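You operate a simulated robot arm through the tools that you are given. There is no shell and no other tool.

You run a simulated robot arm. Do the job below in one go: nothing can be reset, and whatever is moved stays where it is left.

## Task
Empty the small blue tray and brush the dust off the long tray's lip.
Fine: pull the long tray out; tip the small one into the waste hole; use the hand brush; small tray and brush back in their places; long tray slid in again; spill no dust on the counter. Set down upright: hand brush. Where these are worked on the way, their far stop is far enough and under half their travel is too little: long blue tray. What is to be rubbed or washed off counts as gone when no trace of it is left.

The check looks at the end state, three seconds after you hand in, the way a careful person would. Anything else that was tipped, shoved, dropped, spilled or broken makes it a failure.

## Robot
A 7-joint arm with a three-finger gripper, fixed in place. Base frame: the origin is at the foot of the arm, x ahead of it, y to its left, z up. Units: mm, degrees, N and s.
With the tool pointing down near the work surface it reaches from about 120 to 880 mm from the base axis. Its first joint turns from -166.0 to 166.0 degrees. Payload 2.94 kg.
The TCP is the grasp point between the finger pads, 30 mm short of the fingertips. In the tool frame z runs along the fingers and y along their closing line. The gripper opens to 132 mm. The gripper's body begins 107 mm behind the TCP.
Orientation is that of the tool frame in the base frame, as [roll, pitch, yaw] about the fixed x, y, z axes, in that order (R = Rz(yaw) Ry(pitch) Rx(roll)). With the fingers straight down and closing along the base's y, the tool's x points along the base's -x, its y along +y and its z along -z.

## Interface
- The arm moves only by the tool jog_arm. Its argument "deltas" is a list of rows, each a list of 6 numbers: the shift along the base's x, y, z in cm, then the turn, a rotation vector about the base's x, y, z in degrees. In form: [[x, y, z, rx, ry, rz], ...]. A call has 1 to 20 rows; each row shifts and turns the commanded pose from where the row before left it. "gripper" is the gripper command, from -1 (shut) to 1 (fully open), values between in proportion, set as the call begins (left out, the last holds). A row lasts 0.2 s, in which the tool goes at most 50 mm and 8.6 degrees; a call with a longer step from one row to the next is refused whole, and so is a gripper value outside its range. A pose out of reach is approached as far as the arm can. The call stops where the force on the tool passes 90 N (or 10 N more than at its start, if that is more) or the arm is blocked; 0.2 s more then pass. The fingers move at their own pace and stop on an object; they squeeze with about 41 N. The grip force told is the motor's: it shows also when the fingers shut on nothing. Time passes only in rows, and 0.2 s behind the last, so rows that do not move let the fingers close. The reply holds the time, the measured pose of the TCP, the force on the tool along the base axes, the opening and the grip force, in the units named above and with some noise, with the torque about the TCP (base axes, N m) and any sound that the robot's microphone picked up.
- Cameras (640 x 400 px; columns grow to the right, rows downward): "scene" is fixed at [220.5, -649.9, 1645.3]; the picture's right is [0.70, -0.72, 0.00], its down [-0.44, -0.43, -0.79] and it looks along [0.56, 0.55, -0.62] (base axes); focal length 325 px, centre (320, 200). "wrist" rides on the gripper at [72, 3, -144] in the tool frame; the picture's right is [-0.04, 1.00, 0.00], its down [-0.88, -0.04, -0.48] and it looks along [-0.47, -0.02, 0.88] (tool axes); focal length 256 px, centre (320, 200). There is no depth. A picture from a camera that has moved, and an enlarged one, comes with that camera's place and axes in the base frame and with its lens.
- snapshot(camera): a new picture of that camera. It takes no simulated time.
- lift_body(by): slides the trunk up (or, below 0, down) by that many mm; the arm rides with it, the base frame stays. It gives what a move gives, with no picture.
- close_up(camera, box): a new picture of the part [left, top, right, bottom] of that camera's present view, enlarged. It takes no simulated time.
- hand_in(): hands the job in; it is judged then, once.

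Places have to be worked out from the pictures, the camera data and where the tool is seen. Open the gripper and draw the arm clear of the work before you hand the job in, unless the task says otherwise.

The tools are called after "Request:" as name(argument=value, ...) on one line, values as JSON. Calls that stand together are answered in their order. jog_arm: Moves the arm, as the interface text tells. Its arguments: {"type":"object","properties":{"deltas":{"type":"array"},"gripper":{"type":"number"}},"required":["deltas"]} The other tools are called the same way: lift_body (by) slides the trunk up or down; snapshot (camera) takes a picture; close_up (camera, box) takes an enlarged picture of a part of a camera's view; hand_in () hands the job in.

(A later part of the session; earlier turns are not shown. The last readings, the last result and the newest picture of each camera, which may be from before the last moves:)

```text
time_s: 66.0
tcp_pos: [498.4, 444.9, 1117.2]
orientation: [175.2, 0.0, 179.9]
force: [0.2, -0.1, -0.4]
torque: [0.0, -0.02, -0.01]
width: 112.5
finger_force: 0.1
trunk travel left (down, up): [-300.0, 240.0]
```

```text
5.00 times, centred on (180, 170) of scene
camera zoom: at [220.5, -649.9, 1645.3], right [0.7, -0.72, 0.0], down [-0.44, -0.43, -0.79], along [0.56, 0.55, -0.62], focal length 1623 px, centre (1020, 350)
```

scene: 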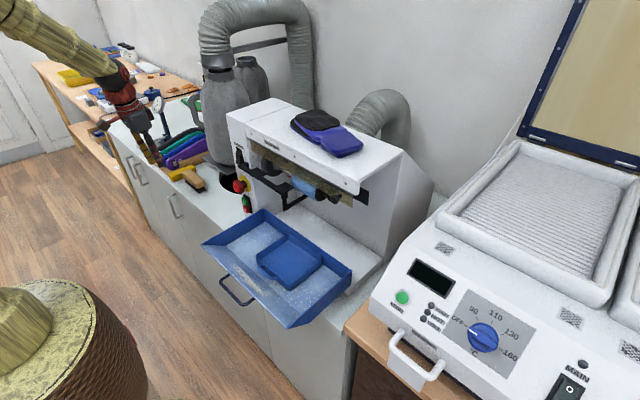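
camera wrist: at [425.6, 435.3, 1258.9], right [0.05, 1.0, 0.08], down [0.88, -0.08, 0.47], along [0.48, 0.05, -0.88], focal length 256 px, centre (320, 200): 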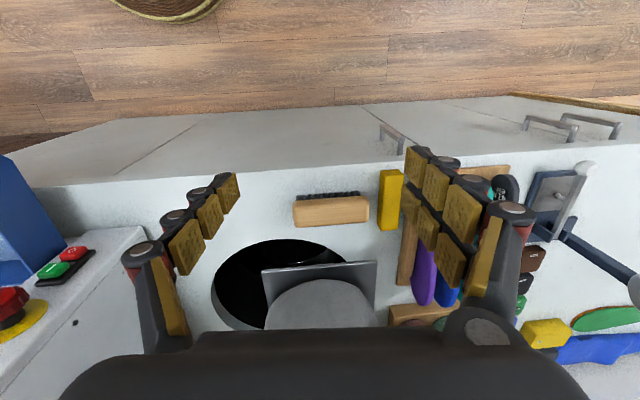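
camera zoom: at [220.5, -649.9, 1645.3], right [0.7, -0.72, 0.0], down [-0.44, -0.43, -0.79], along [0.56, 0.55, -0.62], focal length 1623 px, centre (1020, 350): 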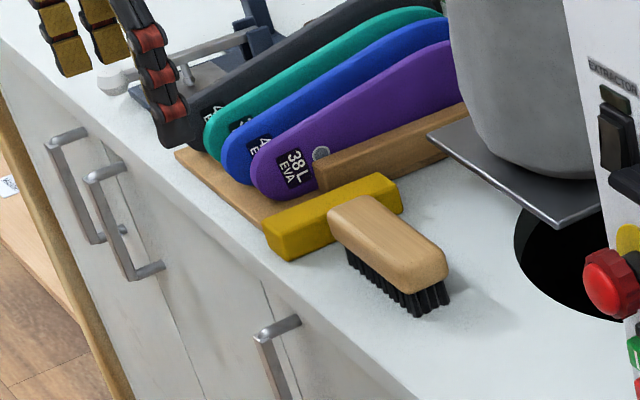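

The brush stands bristles-down, with its block along y, centred near (634, 470) and its top at z≈915. I'll correct the small roll and yaw 90° so the fingers close across its width.

Request:
jog_arm(deltas=[[0, 0, 0, -4.8, 0, 0], [1, 0, 0, 0, 0, 8.2], [1, 0, 0, 0, 0, 8.2], [1, 0, 0, 0, 0, 8.2], [1, 0, 0, 0, 0, 8.2], [1, 0.5, 0, 0, 0, 8.2], [1, 0.5, 0, 0, 0, 8.2], [1, 0.5, 0, 0, 0, 8.2], [1, 0.5, -1, 0, 0, 8.2], [1, 0.5, -1, 0, 0, 8.2], [1, 0, -1, 0, 0, 8.2], [1, 0, -1, 0, 0, 8.0]], gripper=0.1)

Request:
snapshot(camera="wrist")

Request:
close_up(camera="scene", box=[130, 100, 260, 210])

```text
time_s: 68.6
tcp_pos: [606.7, 468.7, 1076.9]
orientation: [179.9, 0.1, -90.1]
force: [0.1, -0.6, 0.4]
torque: [0.03, 0.0, -0.02]
width: 72.4
finger_force: 0.1
trunk travel left (down, up): [-300.0, 240.0]
```

```text
taken
camera wrist: at [603.5, 396.7, 1218.9], right [-1.0, 0.04, 0.0], down [0.04, 0.88, 0.48], along [0.02, 0.48, -0.88], focal length 256 px, centre (320, 200)
```

wrist: 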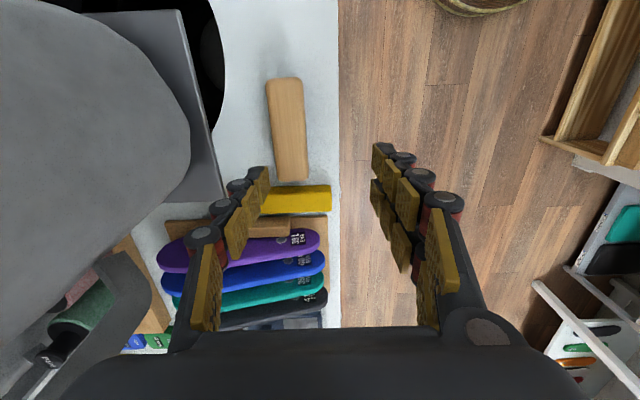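

```text
3.64 times, centred on (195, 155) of scene
camera zoom: at [220.5, -649.9, 1645.3], right [0.7, -0.72, 0.0], down [-0.44, -0.43, -0.79], along [0.56, 0.55, -0.62], focal length 1180 px, centre (774, 364)
```

zoom: 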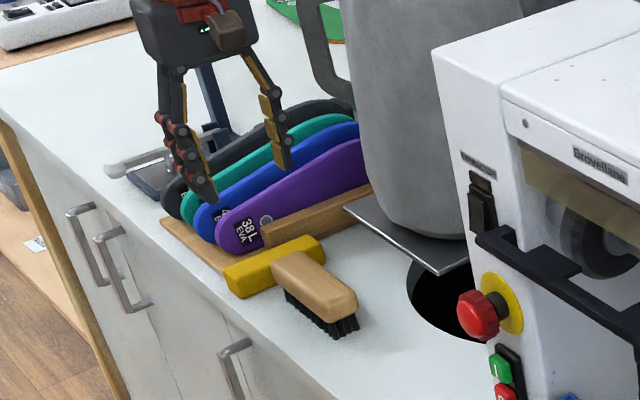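

From overhead the brush is at x≈643, y 412–530. I'll move over its centre and down, stopping above it.

Request:
jog_arm(deltas=[[1.85, 0.1, -2, 0, 0, 0], [1.85, 0.1, -3, 0, 0, 0], [0, 0, -3, 0, 0, 0], [0, 0, -3, 0, 0, 0]])

Request:
snapshot(camera="wrist")

Request:
close_up(camera="scene", box=[130, 100, 260, 210])

```text
time_s: 69.6
tcp_pos: [644.4, 469.9, 967.6]
orientation: [-179.9, 0.0, -90.1]
force: [0.7, 0.0, 0.3]
torque: [0.01, 0.03, 0.01]
width: 72.6
finger_force: 0.1
trunk travel left (down, up): [-300.0, 240.0]
```

```text
taken
camera wrist: at [640.8, 397.5, 1108.1], right [-1.0, 0.05, 0.0], down [0.04, 0.88, 0.48], along [0.02, 0.48, -0.88], focal length 256 px, centre (320, 200)
```

wrist: 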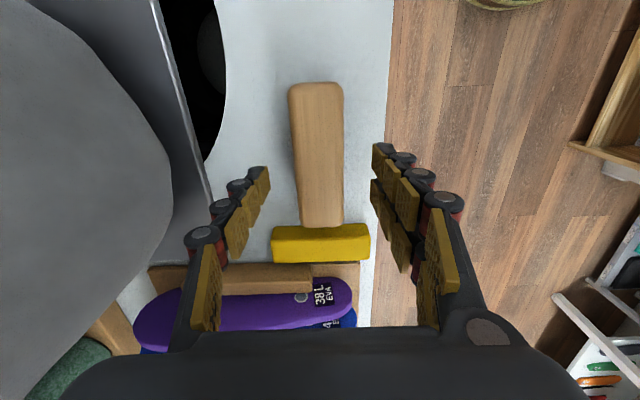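

```text
3.64 times, centred on (195, 155) of scene
camera zoom: at [220.5, -649.9, 1645.3], right [0.7, -0.72, 0.0], down [-0.44, -0.43, -0.79], along [0.56, 0.55, -0.62], focal length 1180 px, centre (774, 364)
```

zoom: 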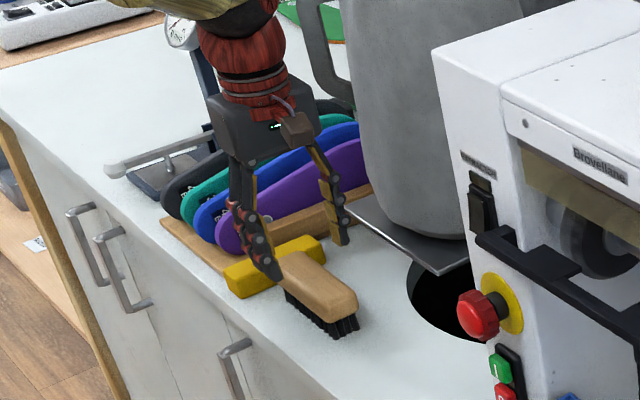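

The brush is well centred between the fingers. I'll descend onto it.

Request:
jog_arm(deltas=[[0, 0.1, -2, 0, 0, 0], [0, 0, -2, 0, 0, 0], [0, 0, -1.2, 0, 0, 0], [0, 0, -0.6, 0, 0, 0]])

Request:
snapshot(camera="wrist")

Request:
close_up(camera="scene", box=[160, 130, 230, 200])

```text
time_s: 70.6
tcp_pos: [642.5, 473.7, 909.3]
orientation: [179.9, 0.0, -90.2]
force: [0.7, 0.8, 0.7]
torque: [-0.03, -0.04, -0.02]
width: 72.7
finger_force: 0.0
trunk travel left (down, up): [-300.0, 240.0]
```

```text
taken
camera wrist: at [640.3, 399.5, 1051.9], right [-1.0, 0.05, 0.0], down [0.04, 0.88, 0.48], along [0.02, 0.48, -0.88], focal length 256 px, centre (320, 200)
```

wrist: 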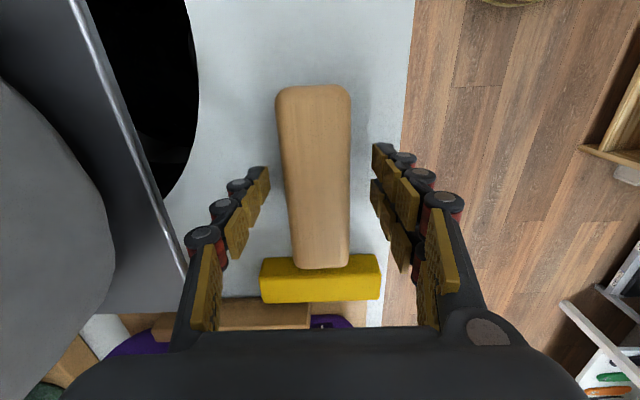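

```text
5.71 times, centred on (195, 165) of scene
camera zoom: at [220.5, -649.9, 1645.3], right [0.7, -0.72, 0.0], down [-0.44, -0.43, -0.79], along [0.56, 0.55, -0.62], focal length 1855 px, centre (1034, 400)
```

zoom: 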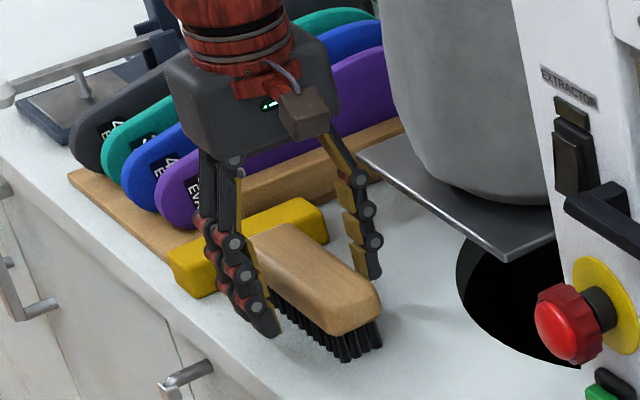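

The fingers straddle the wooden block. I'll close on it.

Request:
jog_arm(deltas=[[0, 0, 0, 0, 0, 0], [0, 0, 0, 0, 0, 0], [0, 0, 0, 0, 0, 0], [0, 0, 0, 0, 0, 0], [0, 0, 0, 0, 0, 0]], gripper=-1)

Request:
jog_arm(deltas=[[0, 0, 0.5, 0, 0, 0], [0, 0, 1, 0, 0, 0], [0, 0, 1.5, 0, 0, 0], [0, 0, 0, 0, 0, 0]])

Request:
close_up(camera="scene", box=[160, 120, 230, 190])

Request:
snapshot(camera="wrist")

```text
time_s: 71.8
tcp_pos: [643.7, 473.1, 910.4]
orientation: [179.9, 0.1, -90.1]
force: [-0.5, -0.2, -0.2]
torque: [0.03, 0.0, 0.03]
width: 40.8
finger_force: 40.9
trunk travel left (down, up): [-300.0, 240.0]
```

```text
time_s: 72.8
tcp_pos: [644.0, 472.7, 937.8]
orientation: [179.9, 0.1, -90.1]
force: [-1.1, 0.4, -1.5]
torque: [-0.03, 0.02, 0.04]
width: 40.7
finger_force: 41.1
trunk travel left (down, up): [-300.0, 240.0]
```

```text
5.71 times, centred on (195, 155) of scene
camera zoom: at [220.5, -649.9, 1645.3], right [0.7, -0.72, 0.0], down [-0.44, -0.43, -0.79], along [0.56, 0.55, -0.62], focal length 1855 px, centre (1034, 457)
```

zoom: 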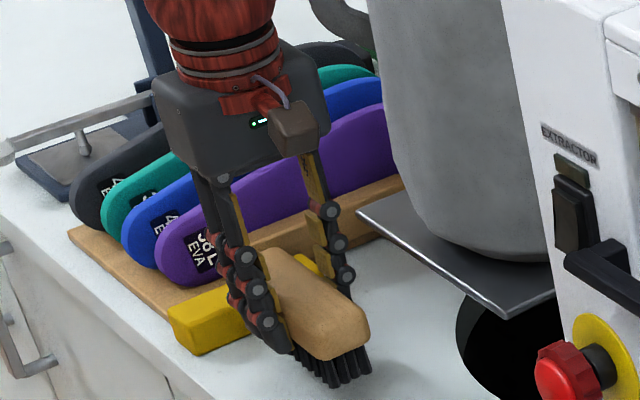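

```text
taken
camera wrist: at [640.3, 398.9, 1081.2], right [-1.0, 0.05, 0.0], down [0.04, 0.88, 0.48], along [0.02, 0.48, -0.88], focal length 256 px, centre (320, 200)
```

wrist: 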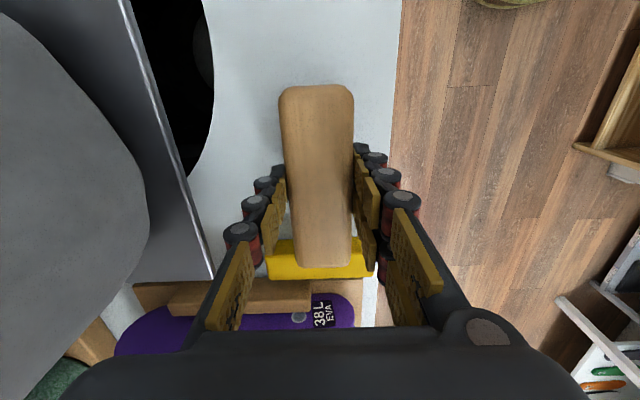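

The brush is held firmly (40.8 mm, 41 N). I'll lift it, retreat in front of the machine and carry it over to the lip.

Request:
jog_arm(deltas=[[0, 0, 3, 0, 0, 0], [0, 0, 4, 0, 0, 0], [-2, -1, 4, 0, 0, 0], [-4, -2, 2, 0, 0, 0], [-4, -2.5, 1, 0, 0, 0], [-3.5, -3, 0, 0, 0, 0], [-1, -4.5, 0, 0, 0, 0], [0, -4.8, 0, 0, 0, 0], [0, -4.8, 0, 0, 0, 0], [0, -4.8, 0, 0, 0, 0], [0, -4.8, 0, 0, 0, 0], [0, -4.8, 0, 0, 0, 0], [0, -4.8, 0, 0, 0, 0], [0, -4.8, 0, 0, 0, 0], [0, -4.8, 0, 0, 0, 0], [0, -4.8, 0, 0, 0, 0], [0, -4.6, 0, 0, 0, 0]])

Request:
snapshot(camera="scene")

Request:
snapshot(camera="wrist")

```text
time_s: 76.4
tcp_pos: [499.8, -137.0, 1077.6]
orientation: [179.8, 0.1, -90.1]
force: [-0.3, 0.1, -0.5]
torque: [-0.01, 0.0, -0.02]
width: 40.7
finger_force: 40.5
trunk travel left (down, up): [-300.0, 240.0]
```

```text
taken
```

scene: 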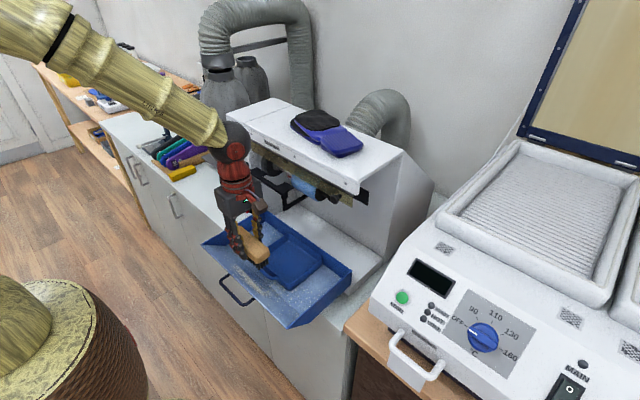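

```text
taken
camera wrist: at [497.1, -209.6, 1219.7], right [-1.0, 0.05, 0.0], down [0.04, 0.88, 0.48], along [0.02, 0.48, -0.88], focal length 256 px, centre (320, 200)
```

wrist: 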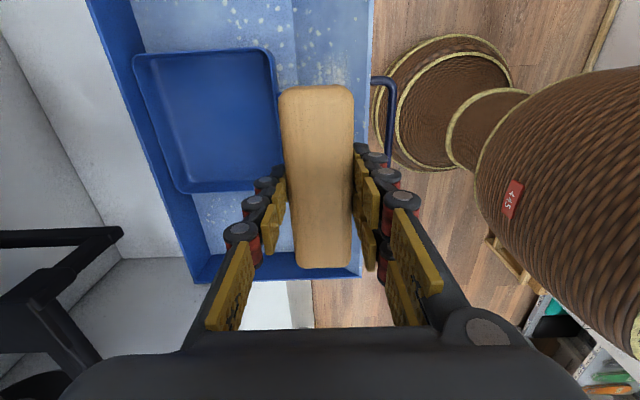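

The brush is now over the lip. I'll tilt it back 15° toward the lip's slope and move to just above the lip's upper part.

Request:
jog_arm(deltas=[[-0.5, -0.3, -1, 0, 5, 0], [-0.5, -0.3, -1, 0, 5, 0], [-0.5, -0.2, -1, 0, 5, 0], [0, 0, -2, 0, 0, 0]])

Request:
close_up(camera="scene", box=[200, 190, 340, 310])

Request:
snapshot(camera="wrist")

```text
time_s: 77.4
tcp_pos: [481.8, -143.8, 1028.2]
orientation: [164.9, 0.0, -90.0]
force: [-0.5, 1.3, -0.5]
torque: [0.02, 0.02, -0.02]
width: 40.6
finger_force: 41.1
trunk travel left (down, up): [-300.0, 240.0]
```

```text
3.33 times, centred on (270, 250) of scene
camera zoom: at [220.5, -649.9, 1645.3], right [0.7, -0.72, 0.0], down [-0.44, -0.43, -0.79], along [0.56, 0.55, -0.62], focal length 1082 px, centre (487, 33)
```

zoom: 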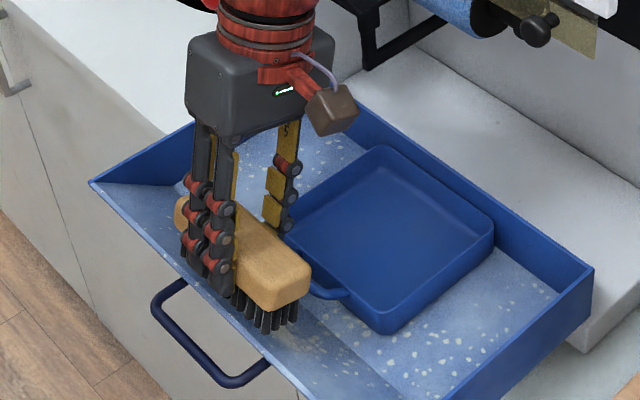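

```text
taken
camera wrist: at [517.3, -217.6, 1165.9], right [-0.96, 0.05, 0.26], down [0.16, 0.88, 0.45], along [-0.21, 0.48, -0.85], focal length 256 px, centre (320, 200)
```

wrist: 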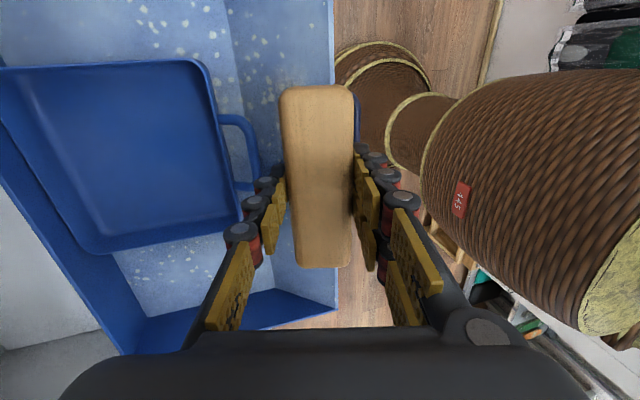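

I'll lower gently onto the upper lip until there is light contact.

Request:
jog_arm(deltas=[[0.4, 0, -1.2, 0, 0, 0], [0, 0, -1.0, 0, 0, 0], [0, 0, -0.5, 0, 0, 0]])

Request:
jog_arm(deltas=[[0, 0, -0.3, 0, 0, 0], [0, 0, 0, 0, 0, 0]])

Request:
close_up(camera="scene", box=[220, 230, 300, 300])

```text
time_s: 78.2
tcp_pos: [490.0, -142.8, 1003.6]
orientation: [165.3, -0.1, -90.1]
force: [6.8, -0.1, 14.3]
torque: [0.16, 0.16, -0.1]
width: 40.6
finger_force: 41.1
trunk travel left (down, up): [-300.0, 240.0]
```

```text
time_s: 78.8
tcp_pos: [490.9, -143.2, 1001.0]
orientation: [165.3, -0.1, -90.1]
force: [17.6, -2.4, 35.6]
torque: [-0.06, 0.27, 0.01]
width: 41.1
finger_force: 41.2
trunk travel left (down, up): [-300.0, 240.0]
```

```text
5.71 times, centred on (260, 265) of scene
camera zoom: at [220.5, -649.9, 1645.3], right [0.7, -0.72, 0.0], down [-0.44, -0.43, -0.79], along [0.56, 0.55, -0.62], focal length 1855 px, centre (663, -171)
```

zoom: 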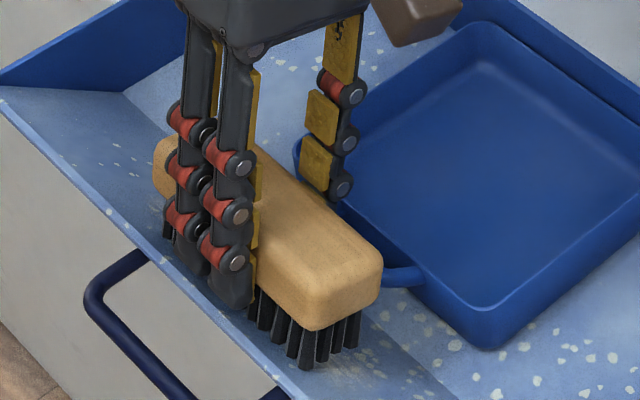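

There's firm contact (about 36 N). I'll ease off 2 mm, make a short down-slope stroke inward, lift, and see how the dust responds.

Request:
jog_arm(deltas=[[0, 0, 0.2, 0, 0, 0], [0.3, 0, -0.22, 0, 0, 0], [0.3, 0, -0.22, 0, 0, 0], [0.3, 0, -0.22, 0, 0, 0], [0.2, 0, 0, 0, 0, 0]])

Request:
jog_arm(deltas=[[0.3, 0, 1.0, 0, 0, 0], [0, 0, 3, 0, 0, 0], [0, 3.5, 3, 0, 0, 0], [0, 4.5, 0, 0, 0, 0], [0, 4.5, 0, 0, 0, 0]])

Request:
close_up(camera="scene", box=[200, 220, 320, 320])

```text
time_s: 80.0
tcp_pos: [497.7, -142.1, 995.8]
orientation: [164.8, 0.1, -90.0]
force: [7.7, -0.4, 18.2]
torque: [-0.2, 0.27, 0.11]
width: 40.8
finger_force: 41.3
trunk travel left (down, up): [-300.0, 240.0]
```

```text
time_s: 81.2
tcp_pos: [501.6, -17.9, 1067.6]
orientation: [164.8, -0.1, -90.2]
force: [0.5, 0.3, -0.5]
torque: [-0.04, 0.02, 0.02]
width: 40.7
finger_force: 40.7
trunk travel left (down, up): [-300.0, 240.0]
```

```text
4.00 times, centred on (260, 270) of scene
camera zoom: at [220.5, -649.9, 1645.3], right [0.7, -0.72, 0.0], down [-0.44, -0.43, -0.79], along [0.56, 0.55, -0.62], focal length 1298 px, centre (560, -80)
```

zoom: 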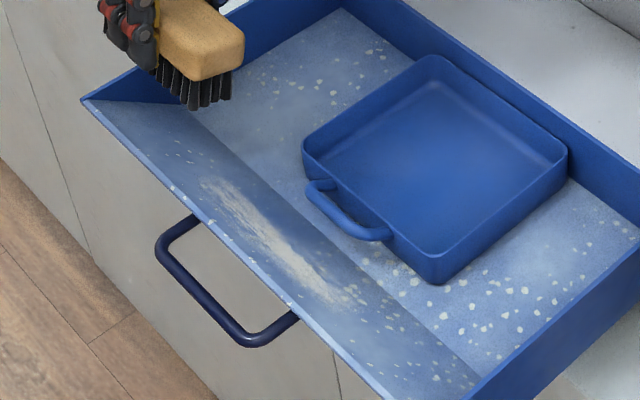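

One short stroke hardly touched the smear, because the small tray's handle blocks the brush from reaching the lower part of the lip. I'll put the brush back at its spot for now, move the empty small tray aside, and then brush the whole lip freely.

Request:
jog_arm(deltas=[[0, 3, 1, 0, -5, 0], [0, 4.5, 0, 0, -5, 0], [0, 4.8, 0, 0, -5, 0], [0, 4.8, 0, 0, 0, 0], [0, 4.8, 0, 0, 0, 0], [0, 4.8, 0, 0, 0, 0], [0, 4.8, 0, 0, 0, 0], [0, 4.8, 0, 0, 0, 0], [0, 4.8, 0, 0, 0, 0], [0, 4.8, 0, 0, 0, 0], [1, 3.1, 0, 0, 0, 0], [3, 0, 0, 0, 0, 0], [4, 0, 0, 0, 0, 0], [3.5, 0, 0, 0, 0, 0], [2.7, 0, -1, 0, 0, 0], [0, 0, -4, 0, 0, 0], [0, 0, -4, 0, 0, 0]])

Request:
snapshot(camera="wrist")

```text
time_s: 84.8
tcp_pos: [645.2, 472.4, 984.7]
orientation: [179.8, 0.1, -90.2]
force: [0.8, -0.1, -0.8]
torque: [-0.04, 0.01, 0.0]
width: 40.6
finger_force: 40.9
trunk travel left (down, up): [-300.0, 240.0]
```

```text
taken
camera wrist: at [641.7, 398.3, 1127.1], right [-1.0, 0.05, 0.0], down [0.04, 0.88, 0.48], along [0.02, 0.48, -0.88], focal length 256 px, centre (320, 200)
```

wrist: 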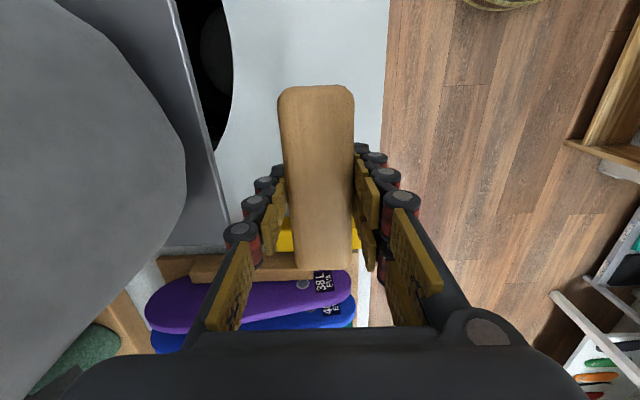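

I'm above its spot. I'll lower the brush slowly to the recorded height and feel for contact.

Request:
jog_arm(deltas=[[-0.1, 0, -3, 0, 0, 0], [0, 0, -2, 0, 0, 0], [0, 0, -1.2, 0, 0, 0], [0, 0, -0.6, 0, 0, 0], [0, 0, -0.3, 0, 0, 0]])

Request:
jog_arm(deltas=[[0, 0, -0.2, 0, 0, 0], [0, 0, 0, 0, 0, 0]])

```text
time_s: 86.0
tcp_pos: [642.9, 471.4, 914.8]
orientation: [179.9, 0.2, -90.1]
force: [0.0, -0.2, -1.2]
torque: [-0.03, -0.02, -0.03]
width: 40.6
finger_force: 40.9
trunk travel left (down, up): [-300.0, 240.0]
```

```text
time_s: 86.6
tcp_pos: [642.3, 470.2, 911.6]
orientation: [179.9, 0.0, -90.1]
force: [-0.1, 0.7, 0.1]
torque: [0.01, -0.01, 0.01]
width: 40.6
finger_force: 41.2
trunk travel left (down, up): [-300.0, 240.0]
```

I'll go another millimetre or so down to touch, then release it and rise.

Request:
jog_arm(deltas=[[0.1, 0.1, -0.15, 0, 0, 0], [0, 0, 0, 0, 0, 0]])

Request:
jog_arm(deltas=[[0, 0, 0, 0, 0, 0], [0, 0, 0, 0, 0, 0], [0, 0, 0, 0, 0, 0], [0, 0, 1, 0, 0, 0], [0, 0, 3, 0, 0, 0], [0, 0, 4, 0, 0, 0]], gripper=0.1)

Request:
snapshot(camera="wrist")

Request:
close_up(camera="scene", box=[150, 130, 230, 200])

```text
time_s: 87.2
tcp_pos: [644.2, 471.8, 910.4]
orientation: [180.0, 0.1, -90.2]
force: [-0.2, -0.1, -2.2]
torque: [-0.01, -0.02, -0.03]
width: 40.5
finger_force: 40.8
trunk travel left (down, up): [-300.0, 240.0]
```

```text
time_s: 88.6
tcp_pos: [642.1, 473.0, 989.6]
orientation: [179.9, 0.0, -90.1]
force: [-0.4, 0.1, -0.8]
torque: [0.04, -0.03, 0.02]
width: 72.6
finger_force: 0.0
trunk travel left (down, up): [-300.0, 240.0]
```

```text
taken
camera wrist: at [639.1, 399.9, 1131.5], right [-1.0, 0.05, 0.0], down [0.04, 0.88, 0.48], along [0.02, 0.48, -0.88], focal length 256 px, centre (320, 200)
```

wrist: 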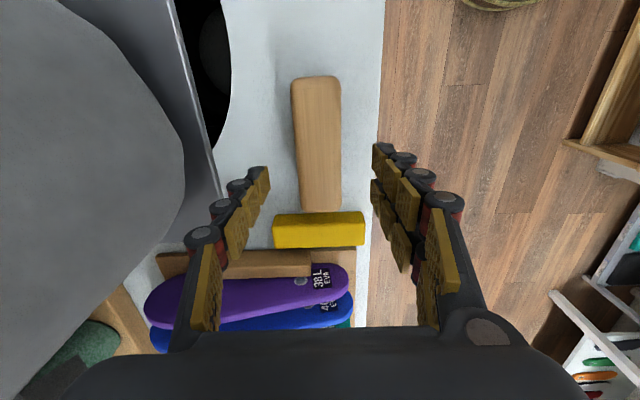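

```text
5.71 times, centred on (190, 165) of scene
camera zoom: at [220.5, -649.9, 1645.3], right [0.7, -0.72, 0.0], down [-0.44, -0.43, -0.79], along [0.56, 0.55, -0.62], focal length 1855 px, centre (1063, 400)
```

zoom: 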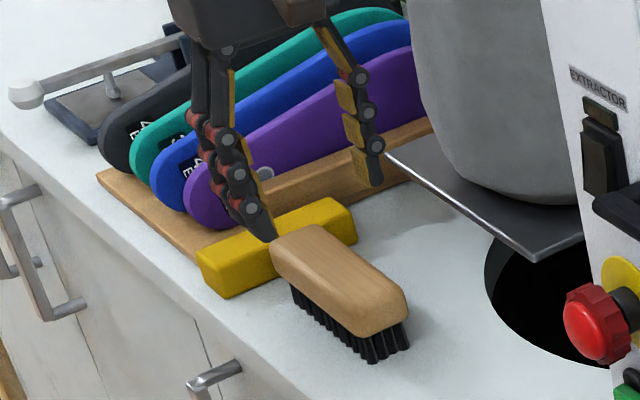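

The brush is standing upright in its place. Next I'll go back to the small tray's +y wall, restoring the original yaw and the 40° tilt.

Request:
jog_arm(deltas=[[-1, 0, 4, 0, 0, 0], [-3, -1, 3.5, 0, 0, 0], [-4, -2, 2, 0, 0, -6], [-3, -3.5, 0, 0, 0, -8.2], [-1.5, -4.5, 0, 0, 0, -8.2], [-1, -4.5, 0, 0, 0, -8.2], [0, -4.8, 0, 0, 0, -8.2], [0, -4.8, 0, 0, 0, -8.2], [0, -4.8, 0, 0, 0, -8.2], [0, -4.8, 0, 0, 0, -8.2], [0, -4.8, 0, 0, 0, -8.2], [0, -4.8, 0, 0, 0, -8.2], [0, -4.8, 0, 0, 0, -8.2], [0, -4.8, 0, 0, 0, -2], [0, -4.8, 0, 0, 0, 0]], gripper=-0.6)

Request:
jog_arm(deltas=[[0, -0.5, 0, 0, -8, 0], [0, 0, 0, 0, -8, 0], [0, 0, -1, 0, -8, 0], [0, 0, -1, 0, -8, 0], [0, 0, -1, 0, -8, 0], [0, 0, 0, 0, 0, 0]])

Request:
snapshot(camera="wrist")

```text
time_s: 91.8
tcp_pos: [508.6, -114.1, 1088.3]
orientation: [180.0, 0.0, 179.9]
force: [-0.3, 0.3, 0.0]
torque: [0.04, 0.0, 0.01]
width: 26.4
finger_force: 0.1
trunk travel left (down, up): [-300.0, 240.0]
```

```text
time_s: 93.2
tcp_pos: [509.8, -120.1, 1056.1]
orientation: [179.9, 40.1, 179.8]
force: [1.7, -0.4, 0.6]
torque: [0.06, 0.11, 0.06]
width: 26.8
finger_force: 0.0
trunk travel left (down, up): [-300.0, 240.0]
```

```text
taken
camera wrist: at [362.8, -117.5, 1117.3], right [0.03, 1.0, 0.03], down [0.37, -0.04, 0.93], along [0.93, -0.02, -0.37], focal length 256 px, centre (320, 200)
```

wrist: 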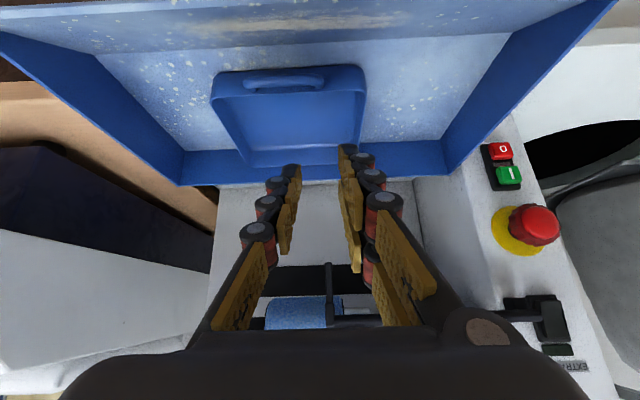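

I'm level with the tray. I'll shift to the +y wall and descend along the tool axis as before.

Request:
jog_arm(deltas=[[-1.2, 2.3, 0, 0, 0, 0], [-1.2, 2.3, 0, 0, 0, 0], [2.5, 0, -3, 0, 0, 0], [2.5, 0, -3, 0, 0, 0], [2.1, 0, -2.5, 0, 0, 0]])

Request:
close_up(camera="wrist", box=[200, 40, 440, 240])

```text
time_s: 94.4
tcp_pos: [555.6, -71.6, 972.0]
orientation: [179.9, 40.0, 180.0]
force: [0.9, 0.2, -0.3]
torque: [0.0, 0.01, 0.0]
width: 26.7
finger_force: 0.0
trunk travel left (down, up): [-300.0, 240.0]
```

```text
2.00 times, centred on (320, 140) of wrist
camera zoom: at [408.2, -69.7, 1033.4], right [0.03, 1.0, 0.03], down [0.37, -0.04, 0.93], along [0.93, -0.02, -0.37], focal length 512 px, centre (320, 320)
```

zoom: 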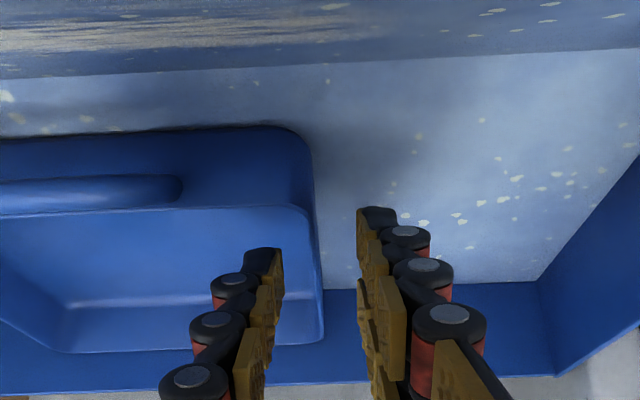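

The wall is centred between the fingers. I'll finish the descent and close.

Request:
jog_arm(deltas=[[0.84, -0.1, -1.0, 0, 0, 0], [0.5, 0, -0.6, 0, 0, 0], [0.5, 0, -0.6, 0, 0, 0]])

Request:
jog_arm(deltas=[[0, 0, 0, 0, 0, 0], [0, 0, 0, 0, 0, 0], [0, 0, 0, 0, 0, 0], [0, 0, 0, 0, 0, 0]], gripper=-1)

```text
time_s: 95.2
tcp_pos: [573.8, -73.5, 948.4]
orientation: [179.9, 40.1, 179.9]
force: [-0.5, 0.6, -1.1]
torque: [0.0, 0.01, 0.02]
width: 26.5
finger_force: 0.0
trunk travel left (down, up): [-300.0, 240.0]
```

```text
time_s: 96.2
tcp_pos: [574.0, -73.3, 948.8]
orientation: [179.9, 40.1, 179.7]
force: [0.2, 0.3, -0.2]
torque: [-0.06, -0.1, 0.09]
width: 6.0
finger_force: 31.8
trunk travel left (down, up): [-300.0, 240.0]
```

The small tray is gripped again. I'll lift it and carry it to the free counter space left of the machine.

Request:
jog_arm(deltas=[[0, 0, 1.0, 0, 0, 0], [0, 0, 2.5, 0, 0, 0], [0, 0, 3.5, 0, 0, 0], [-2, 0, 3, 0, 0, 0], [-3, 0, 3, 0, 0, 0], [-3, 1, 2.5, 0, 0, 0], [-1, 3, 1, 0, 0, 0], [0, 4, 0, 0, 0, 0], [0, 4, 0, 0, 0, 0], [0, 4, 0, 0, 0, 0], [0, 4, 0, 0, 0, 0], [0, 4, 0, 0, 0, 0], [0, 4, 0, 0, 0, 0], [0, 4, 0, 0, 0, 0], [0, 4, 0, 0, 0, 0], [0, 3.2, 0, 0, 0, 0]])

Request:
jog_arm(deltas=[[2, 0, 0, 0, 0, 0], [3, 0, -1, 0, 0, 0], [3, 0, -2, 0, 0, 0], [3, 0, -3, 0, 0, 0], [3, 0, -3, 0, 0, 0], [0.8, 0, -3, 0, 0, 0], [0, 0, -3, 0, 0, 0]])

Request:
snapshot(camera="wrist")

Request:
close_up(camera="scene", box=[130, 120, 290, 240])

```text
time_s: 99.6
tcp_pos: [485.3, 316.7, 1113.5]
orientation: [179.8, 40.1, 179.8]
force: [-0.4, 1.3, -3.1]
torque: [0.11, 0.05, -0.02]
width: 6.0
finger_force: 31.6
trunk travel left (down, up): [-300.0, 240.0]
```

```text
time_s: 101.2
tcp_pos: [631.9, 319.4, 963.0]
orientation: [179.8, 40.0, 179.8]
force: [0.9, -0.3, -1.8]
torque: [0.14, 0.11, -0.01]
width: 6.1
finger_force: 31.9
trunk travel left (down, up): [-300.0, 240.0]
```

```text
taken
camera wrist: at [484.2, 322.1, 1025.3], right [0.03, 1.0, 0.03], down [0.37, -0.04, 0.93], along [0.93, -0.02, -0.37], focal length 256 px, centre (320, 200)
```

wrist: 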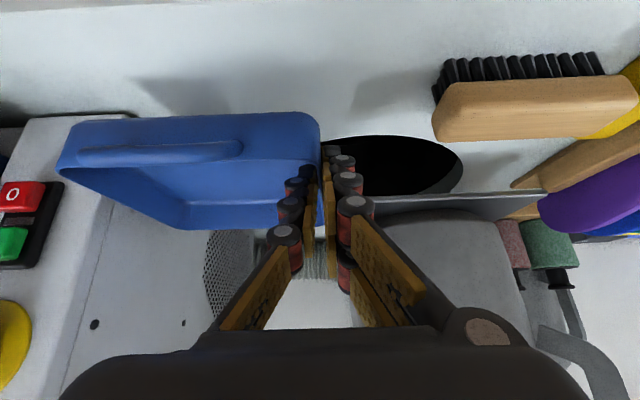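

```text
3.33 times, centred on (210, 180) of scene
camera zoom: at [220.5, -649.9, 1645.3], right [0.7, -0.72, 0.0], down [-0.44, -0.43, -0.79], along [0.56, 0.55, -0.62], focal length 1082 px, centre (687, 267)
```

zoom: 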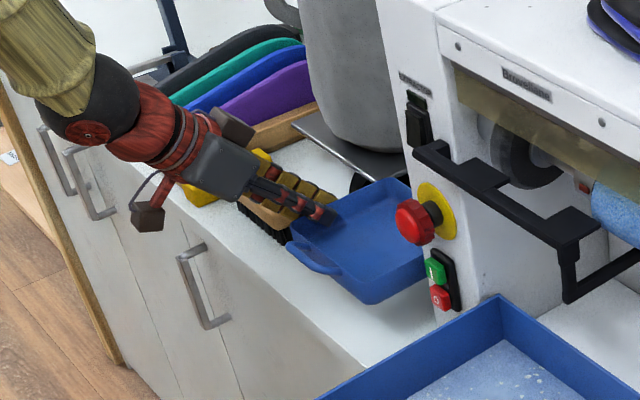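

The free space is below. I'll lower gently until the counter takes the weight.

Request:
jog_arm(deltas=[[0, 0, -2.5, 0, 0, 0], [0, 0, -2.0, 0, 0, 0], [0, 0, -0.5, 0, 0, 0]])

Request:
jog_arm(deltas=[[0, 0, -0.4, 0, 0, 0], [0, 0, -0.3, 0, 0, 0], [0, 0, 0, 0, 0, 0]])

Request:
close_up(camera="scene", box=[150, 130, 290, 240])

```text
time_s: 102.0
tcp_pos: [632.8, 318.8, 914.0]
orientation: [180.0, 40.1, 180.0]
force: [0.3, -0.7, -0.9]
torque: [0.14, 0.07, -0.01]
width: 6.0
finger_force: 31.6
trunk travel left (down, up): [-300.0, 240.0]
```

```text
time_s: 102.8
tcp_pos: [632.5, 317.0, 907.5]
orientation: [179.8, 40.1, 179.8]
force: [-1.0, -0.5, -2.8]
torque: [0.16, 0.06, -0.04]
width: 5.9
finger_force: 31.3
trunk travel left (down, up): [-300.0, 240.0]
```

```text
3.64 times, centred on (220, 185) of scene
camera zoom: at [220.5, -649.9, 1645.3], right [0.7, -0.72, 0.0], down [-0.44, -0.43, -0.79], along [0.56, 0.55, -0.62], focal length 1180 px, centre (684, 254)
```

zoom: 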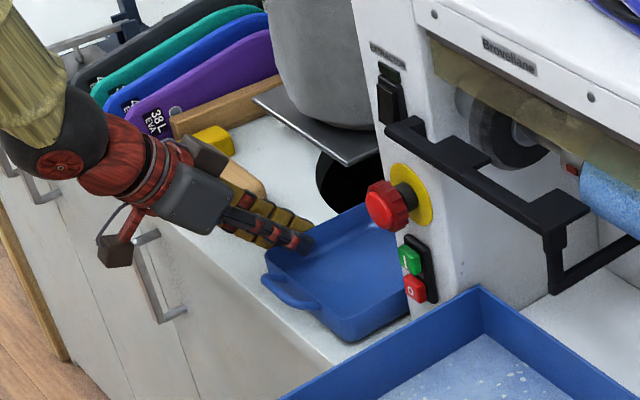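

It hasn't touched yet (the torque is unchanged). I'll keep lowering in small steps.

Request:
jog_arm(deltas=[[0.3, 0, -0.3, 0, 0, 0], [0.3, 0, -0.3, 0, 0, 0], [0, 0, 0, 0, 0, 0]])

Request:
jog_arm(deltas=[[0, 0, -0.3, 0, 0, 0], [0, 0, 0, 0, 0, 0]])

Request:
jog_arm(deltas=[[0, 0, -0.3, 0, 0, 0], [0, 0, 0, 0, 0, 0]])

```text
time_s: 103.6
tcp_pos: [637.3, 318.5, 900.6]
orientation: [179.9, 40.1, 179.8]
force: [0.2, -0.2, -0.5]
torque: [-0.03, -0.03, 0.04]
width: 6.2
finger_force: 31.4
trunk travel left (down, up): [-300.0, 240.0]
```

```text
time_s: 104.2
tcp_pos: [637.9, 317.7, 899.8]
orientation: [179.8, 40.2, 179.9]
force: [-1.8, -0.2, 13.9]
torque: [-0.09, 0.63, 0.11]
width: 5.9
finger_force: 31.7
trunk travel left (down, up): [-300.0, 240.0]
```

```text
time_s: 104.8
tcp_pos: [639.6, 318.1, 899.0]
orientation: [179.7, 40.4, 179.7]
force: [-1.2, -3.1, 32.0]
torque: [-0.14, -0.53, 0.04]
width: 5.9
finger_force: 31.7
trunk travel left (down, up): [-300.0, 240.0]
```

It's landed at TCP z≈900. I'll relieve the push, release, retreat, and go back to the brush pose.

Request:
jog_arm(deltas=[[0, 0, 0.5, 0, 0, 0], [0, 0, 0, 0, 0, 0]])

Request:
jog_arm(deltas=[[0, 0, 0, 0, 0, 0], [0, 0, 0, 0, 0, 0], [-0.84, 0, 1.0, 0, 0, 0], [-1.7, 0, 2.0, 0, 0, 0], [-2.5, 0, 3.0, 0, 0, 0], [-2.5, 0, 3.0, 0, 0, 0], [-2.5, 0, 3.0, 0, 0, 0], [0, 0, 3, 0, 8, 0], [0, 0, 2, 0, 8, 0], [0, 0, 0, 0, 8, 0], [0, 0, 0, 0, 8, 0], [0, 0, 0, 0, 8, 0]], gripper=-0.6)

Request:
snapshot(camera="wrist")

Request:
snapshot(camera="scene")

```text
time_s: 105.4
tcp_pos: [636.7, 318.1, 900.2]
orientation: [179.9, 39.9, 179.9]
force: [0.7, -0.2, 9.3]
torque: [-0.09, -0.83, 0.18]
width: 6.1
finger_force: 31.7
trunk travel left (down, up): [-300.0, 240.0]
```

```text
time_s: 108.0
tcp_pos: [537.7, 317.4, 1069.9]
orientation: [180.0, 16.0, 179.9]
force: [-0.1, 0.9, -0.1]
torque: [0.03, -0.01, 0.0]
width: 26.3
finger_force: 0.1
out of reach, approached as far as the arm can: row 11, 12
trunk travel left (down, up): [-300.0, 240.0]
```

```text
taken
camera wrist: at [428.0, 319.3, 1185.9], right [0.04, 1.0, 0.01], down [0.71, -0.04, 0.7], along [0.7, -0.02, -0.71], focal length 256 px, centre (320, 200)
```

wrist: 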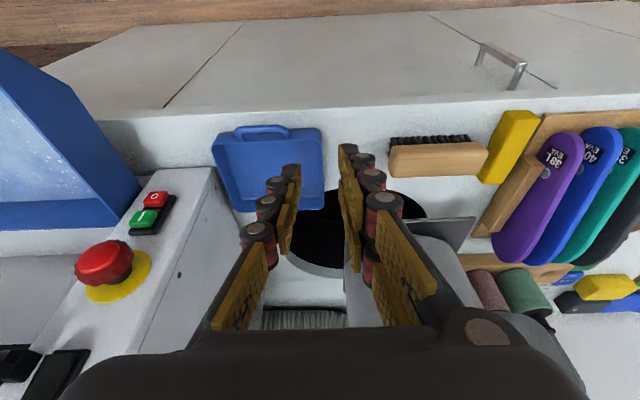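

```text
taken
```

scene: 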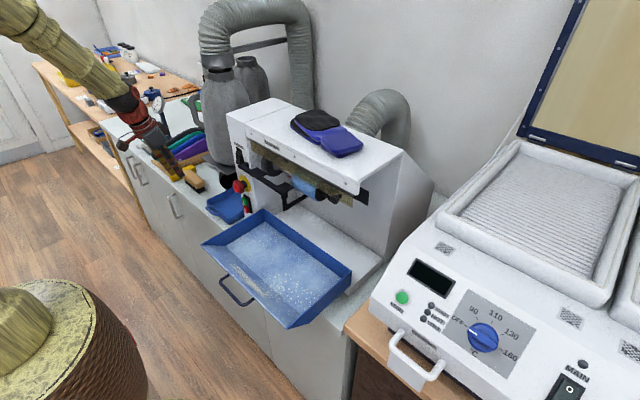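

The small tray rests safely on the counter. I'll straighten the tool, yaw to the brush orientation and move above the brush.

Request:
jog_arm(deltas=[[1, 3, 1, 0, 4, 0], [0, 3, 0, 0, 4, 0], [0, 3, 0, 0, 4, 0], [0, 3, 0, 0, 4, 0], [0, 3, 0, 0, 0, 0]], gripper=0.1)

Request:
jog_arm(deltas=[[0, 0, 0, 0, 0, 8.2], [0, 0, 0, 0, 0, 8.2], [0.5, 0, 0, 0, 0, 8.2], [0.5, 0, 0, 0, 0, 8.2], [0.5, 0, 0, 0, 0, 8.2], [1, 0, 0, 0, 0, 8.2], [1, 0, 0, 0, 0, 8.2], [1, 0, 0, 0, 0, 8.2], [1, 0, 0, 0, 0, 8.2], [1, 0, 0, 0, 0, 8.2], [1, 0, 0, 0, 0, 8.0]])

```text
time_s: 109.2
tcp_pos: [537.2, 364.6, 1064.2]
orientation: [-179.9, 13.7, 179.9]
force: [-0.1, 0.1, -0.8]
torque: [0.0, -0.02, 0.02]
width: 72.4
finger_force: 0.1
out of reach, approached as far as the arm can: row 1, 2, 3, 4
trunk travel left (down, up): [-300.0, 240.0]
```

```text
time_s: 111.6
tcp_pos: [600.1, 366.9, 1019.9]
orientation: [-179.8, 30.1, -122.6]
force: [0.4, -0.6, -0.6]
torque: [0.0, 0.02, 0.01]
width: 72.8
finger_force: 0.0
out of reach, approached as far as the arm can: row 1, 2, 3, 4, 5, 7, 8, 9
trunk travel left (down, up): [-300.0, 240.0]
```

The arm is having trouble reaching that orientation here. I'll check the pictures before moving on.

Request:
snapshot(camera="scene")

Request:
snapshot(camera="wrist")

```text
taken
```

scene: 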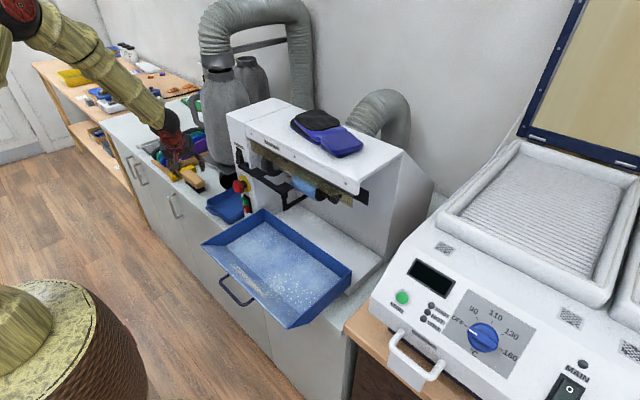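

```text
taken
camera wrist: at [524.9, 254.5, 1106.7], right [-0.82, 0.57, 0.02], down [0.31, 0.42, 0.85], along [0.48, 0.71, -0.52], focal length 256 px, centre (320, 200)
```

wrist: 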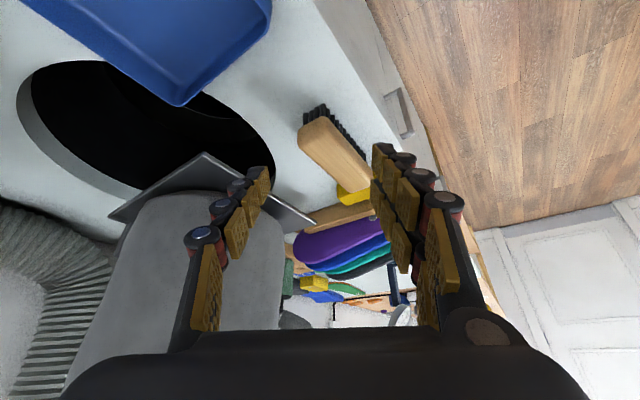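

The tool is clear of everything but oddly tilted. I'll raise it first, then undo the 30° tilt.

Request:
jog_arm(deltas=[[-1, 0, 3.5, 0, 0, 0], [-1, 0, 3.5, 0, 0, 0], [-1, 0, 3.5, 0, 0, 0], [0, 0, 0, -6.3, 4.05, 0], [0, 0, 0, -6.3, 4.05, 0], [0, 0, 0, -6.3, 4.05, 0], [0, 0, 0, -6.3, 4.05, 0]])

```text
time_s: 113.2
tcp_pos: [572.3, 368.2, 1124.1]
orientation: [-179.7, 0.1, -122.7]
force: [-0.3, 0.4, -0.6]
torque: [-0.01, 0.0, -0.02]
width: 72.6
finger_force: 0.0
trunk travel left (down, up): [-300.0, 240.0]
```

Upright again. I'll finish the yaw and move above the brush.

Request:
jog_arm(deltas=[[1.5, 2.5, 0, 0, 0, 8.2], [1.5, 2.5, 0, 0, 0, 8.2], [1.5, 2.5, 0, 0, 0, 8.2], [1.5, 2.5, -1, 0, 0, 8.1], [1.1, 0.3, -2, 0, 0, 0]], gripper=0.1)

Request:
snapshot(camera="wrist")

```text
time_s: 114.4
tcp_pos: [644.7, 469.0, 1094.3]
orientation: [-179.8, 0.2, -89.9]
force: [0.5, -0.6, 1.0]
torque: [-0.01, 0.02, -0.02]
width: 72.5
finger_force: 0.1
trunk travel left (down, up): [-300.0, 240.0]
```

```text
taken
camera wrist: at [640.6, 395.8, 1236.8], right [-1.0, 0.04, 0.0], down [0.03, 0.88, 0.48], along [0.02, 0.48, -0.88], focal length 256 px, centre (320, 200)
```

wrist: 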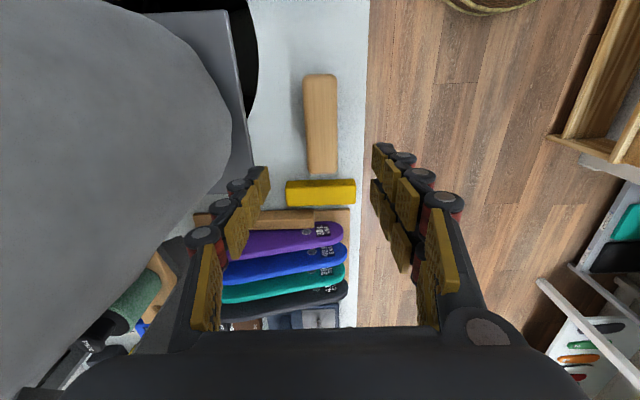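

I'm centred over the brush. I'll descend and grip it as before.

Request:
jog_arm(deltas=[[0, 0.1, -4, 0, 0, 0], [0, 0.1, -4, 0, 0, 0], [0, 0, -4, 0, 0, 0], [0, 0, -3, 0, 0, 0], [0, 0, -2, 0, 0, 0], [0, 0, -1.4, 0, 0, 0]])

Request:
jog_arm(deltas=[[0, 0, 0, 0, 0, 0], [0, 0, 0, 0, 0, 0], [0, 0, 0, 0, 0, 0], [0, 0, 0, 0, 0, 0], [0, 0, 0, 0, 0, 0]], gripper=-1)

```text
time_s: 115.8
tcp_pos: [641.1, 473.5, 910.1]
orientation: [-179.8, 0.3, -90.1]
force: [0.4, -0.1, 1.1]
torque: [-0.05, 0.02, 0.04]
width: 72.7
finger_force: 0.0
trunk travel left (down, up): [-300.0, 240.0]
```

```text
time_s: 117.0
tcp_pos: [641.3, 473.2, 910.7]
orientation: [-179.7, 0.2, -90.1]
force: [-1.0, 0.4, 1.9]
torque: [0.02, -0.02, 0.03]
width: 40.7
finger_force: 41.7
trunk travel left (down, up): [-300.0, 240.0]
```

It's gripped. I'll carry it back over the long tray by the same path as before.

Request:
jog_arm(deltas=[[0, 0, 2, 0, 0, 0], [0, 0, 4, 0, 0, 0], [0, 0, 4, 0, 0, 0], [-2, -1, 4, 0, 0, 0], [-4, -2, 2, 0, 0, 0], [-4, -2.5, 1, 0, 0, 0], [-3.5, -3, 0, 0, 0, 0], [-1, -4.5, 0, 0, 0, 0], [0, -4.8, 0, 0, 0, 0], [0, -4.8, 0, 0, 0, 0], [0, -4.8, 0, 0, 0, 0], [0, -4.8, 0, 0, 0, 0], [0, -4.8, 0, 0, 0, 0], [0, -4.8, 0, 0, 0, 0], [0, -4.8, 0, 0, 0, 0], [0, -4.8, 0, 0, 0, 0], [0, -4.8, 0, 0, 0, 0], [0, -4.6, 0, 0, 0, 0]])

Request:
jog_arm(deltas=[[-0.5, 0, -1, 0, 5, 0], [-0.5, 0, -1, 0, 5, 0], [-0.5, 0, -1, 0, 5, 0], [0, 0, -1.5, 0, 5, 0]])

Request:
close_up(camera="scene", box=[200, 190, 340, 310])

Request:
snapshot(camera="wrist")

```text
time_s: 120.8
tcp_pos: [495.8, -137.8, 1082.3]
orientation: [-179.8, 0.3, -89.9]
force: [-0.3, -0.5, -1.5]
torque: [-0.01, 0.0, -0.03]
width: 40.8
finger_force: 40.9
trunk travel left (down, up): [-300.0, 240.0]
```

```text
time_s: 121.8
tcp_pos: [483.6, -136.4, 1035.5]
orientation: [160.0, 0.3, -90.2]
force: [0.1, 1.0, -0.3]
torque: [-0.01, 0.03, 0.0]
width: 41.0
finger_force: 41.0
trunk travel left (down, up): [-300.0, 240.0]
```

```text
3.33 times, centred on (270, 250) of scene
camera zoom: at [220.5, -649.9, 1645.3], right [0.7, -0.72, 0.0], down [-0.44, -0.43, -0.79], along [0.56, 0.55, -0.62], focal length 1082 px, centre (487, 33)
```

zoom: 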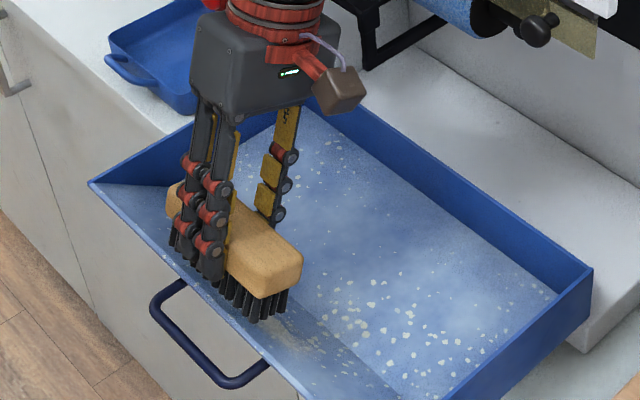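

```text
taken
camera wrist: at [529.0, -209.5, 1170.2], right [-0.94, 0.04, 0.34], down [0.2, 0.88, 0.44], along [-0.28, 0.48, -0.83], focal length 256 px, centre (320, 200)
```

wrist: 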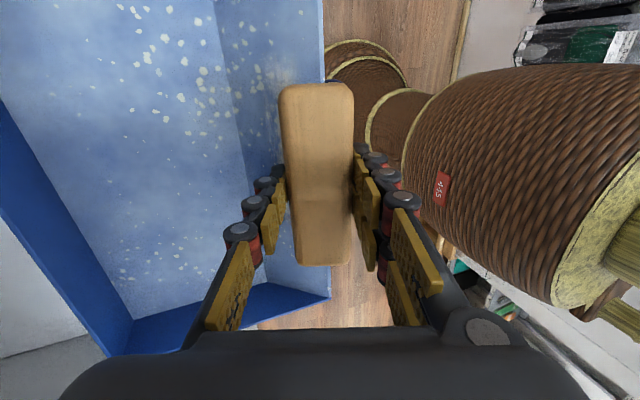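

With the small tray gone the lip is free. I'll reduce the tilt to 10° so the gripper keeps clear of the machine's bracket, go to y≈−160 and touch down at the top of the lip.

Request:
jog_arm(deltas=[[0, -1.2, 0, 0, -5, 0], [0, -1.2, -1.0, 0, -5, 0], [0, 0, -1.0, 0, 0, 0]])

Request:
jog_arm(deltas=[[0, 0, -0.4, 0, 0, 0], [0, 0, -0.3, 0, 0, 0], [0, 0, 0, 0, 0, 0]])

```text
time_s: 122.6
tcp_pos: [482.2, -159.8, 1015.9]
orientation: [170.2, 0.4, -90.0]
force: [0.3, 0.0, -1.7]
torque: [-0.04, 0.0, 0.02]
width: 40.8
finger_force: 40.9
trunk travel left (down, up): [-300.0, 240.0]
```

```text
time_s: 123.4
tcp_pos: [482.5, -159.6, 1009.0]
orientation: [170.3, 0.3, -90.0]
force: [3.1, 0.2, 4.5]
torque: [0.04, 0.01, -0.02]
width: 41.1
finger_force: 41.1
trunk travel left (down, up): [-300.0, 240.0]
```

Contact is exactly where predicted. I'll stroke down the slope into the tray with light pressure, then lift and check.

Request:
jog_arm(deltas=[[0.2, 0, -0.35, 0, 0, 0], [0.8, 0, -0.6, 0, 0, 0], [0.8, 0, -0.6, 0, 0, 0], [0.8, 0, -0.6, 0, 0, 0], [0.8, 0, -0.6, 0, 0, 0], [0.8, 0, -0.6, 0, 0, 0]])

Request:
jog_arm(deltas=[[0, 0, 2, 0, 0, 0], [0, 4, 4, 0, 0, 0], [-1, 4.5, 0, 0, 0, 0], [0, 4.5, 0, 0, 0, 0]])

Request:
close_up(camera="scene", box=[200, 220, 320, 320])

```text
time_s: 124.8
tcp_pos: [524.4, -159.5, 975.3]
orientation: [170.2, 0.4, -90.0]
force: [6.8, 0.0, 6.4]
torque: [-0.2, -0.15, 0.14]
width: 40.8
finger_force: 40.9
trunk travel left (down, up): [-300.0, 240.0]
```

```text
refused: row 2 steps farther than a row can; nothing moved
```

```text
4.00 times, centred on (260, 270) of scene
camera zoom: at [220.5, -649.9, 1645.3], right [0.7, -0.72, 0.0], down [-0.44, -0.43, -0.79], along [0.56, 0.55, -0.62], focal length 1298 px, centre (560, -80)
```

zoom: 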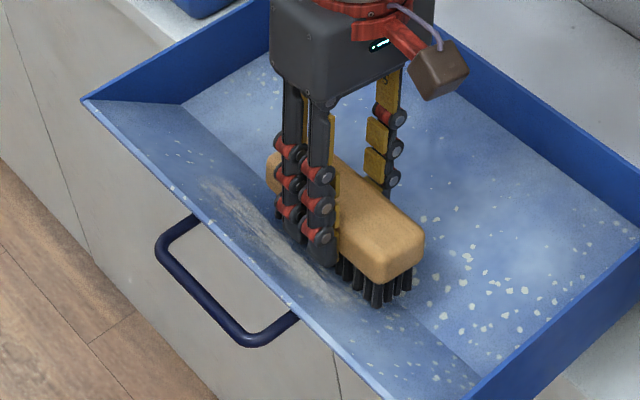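

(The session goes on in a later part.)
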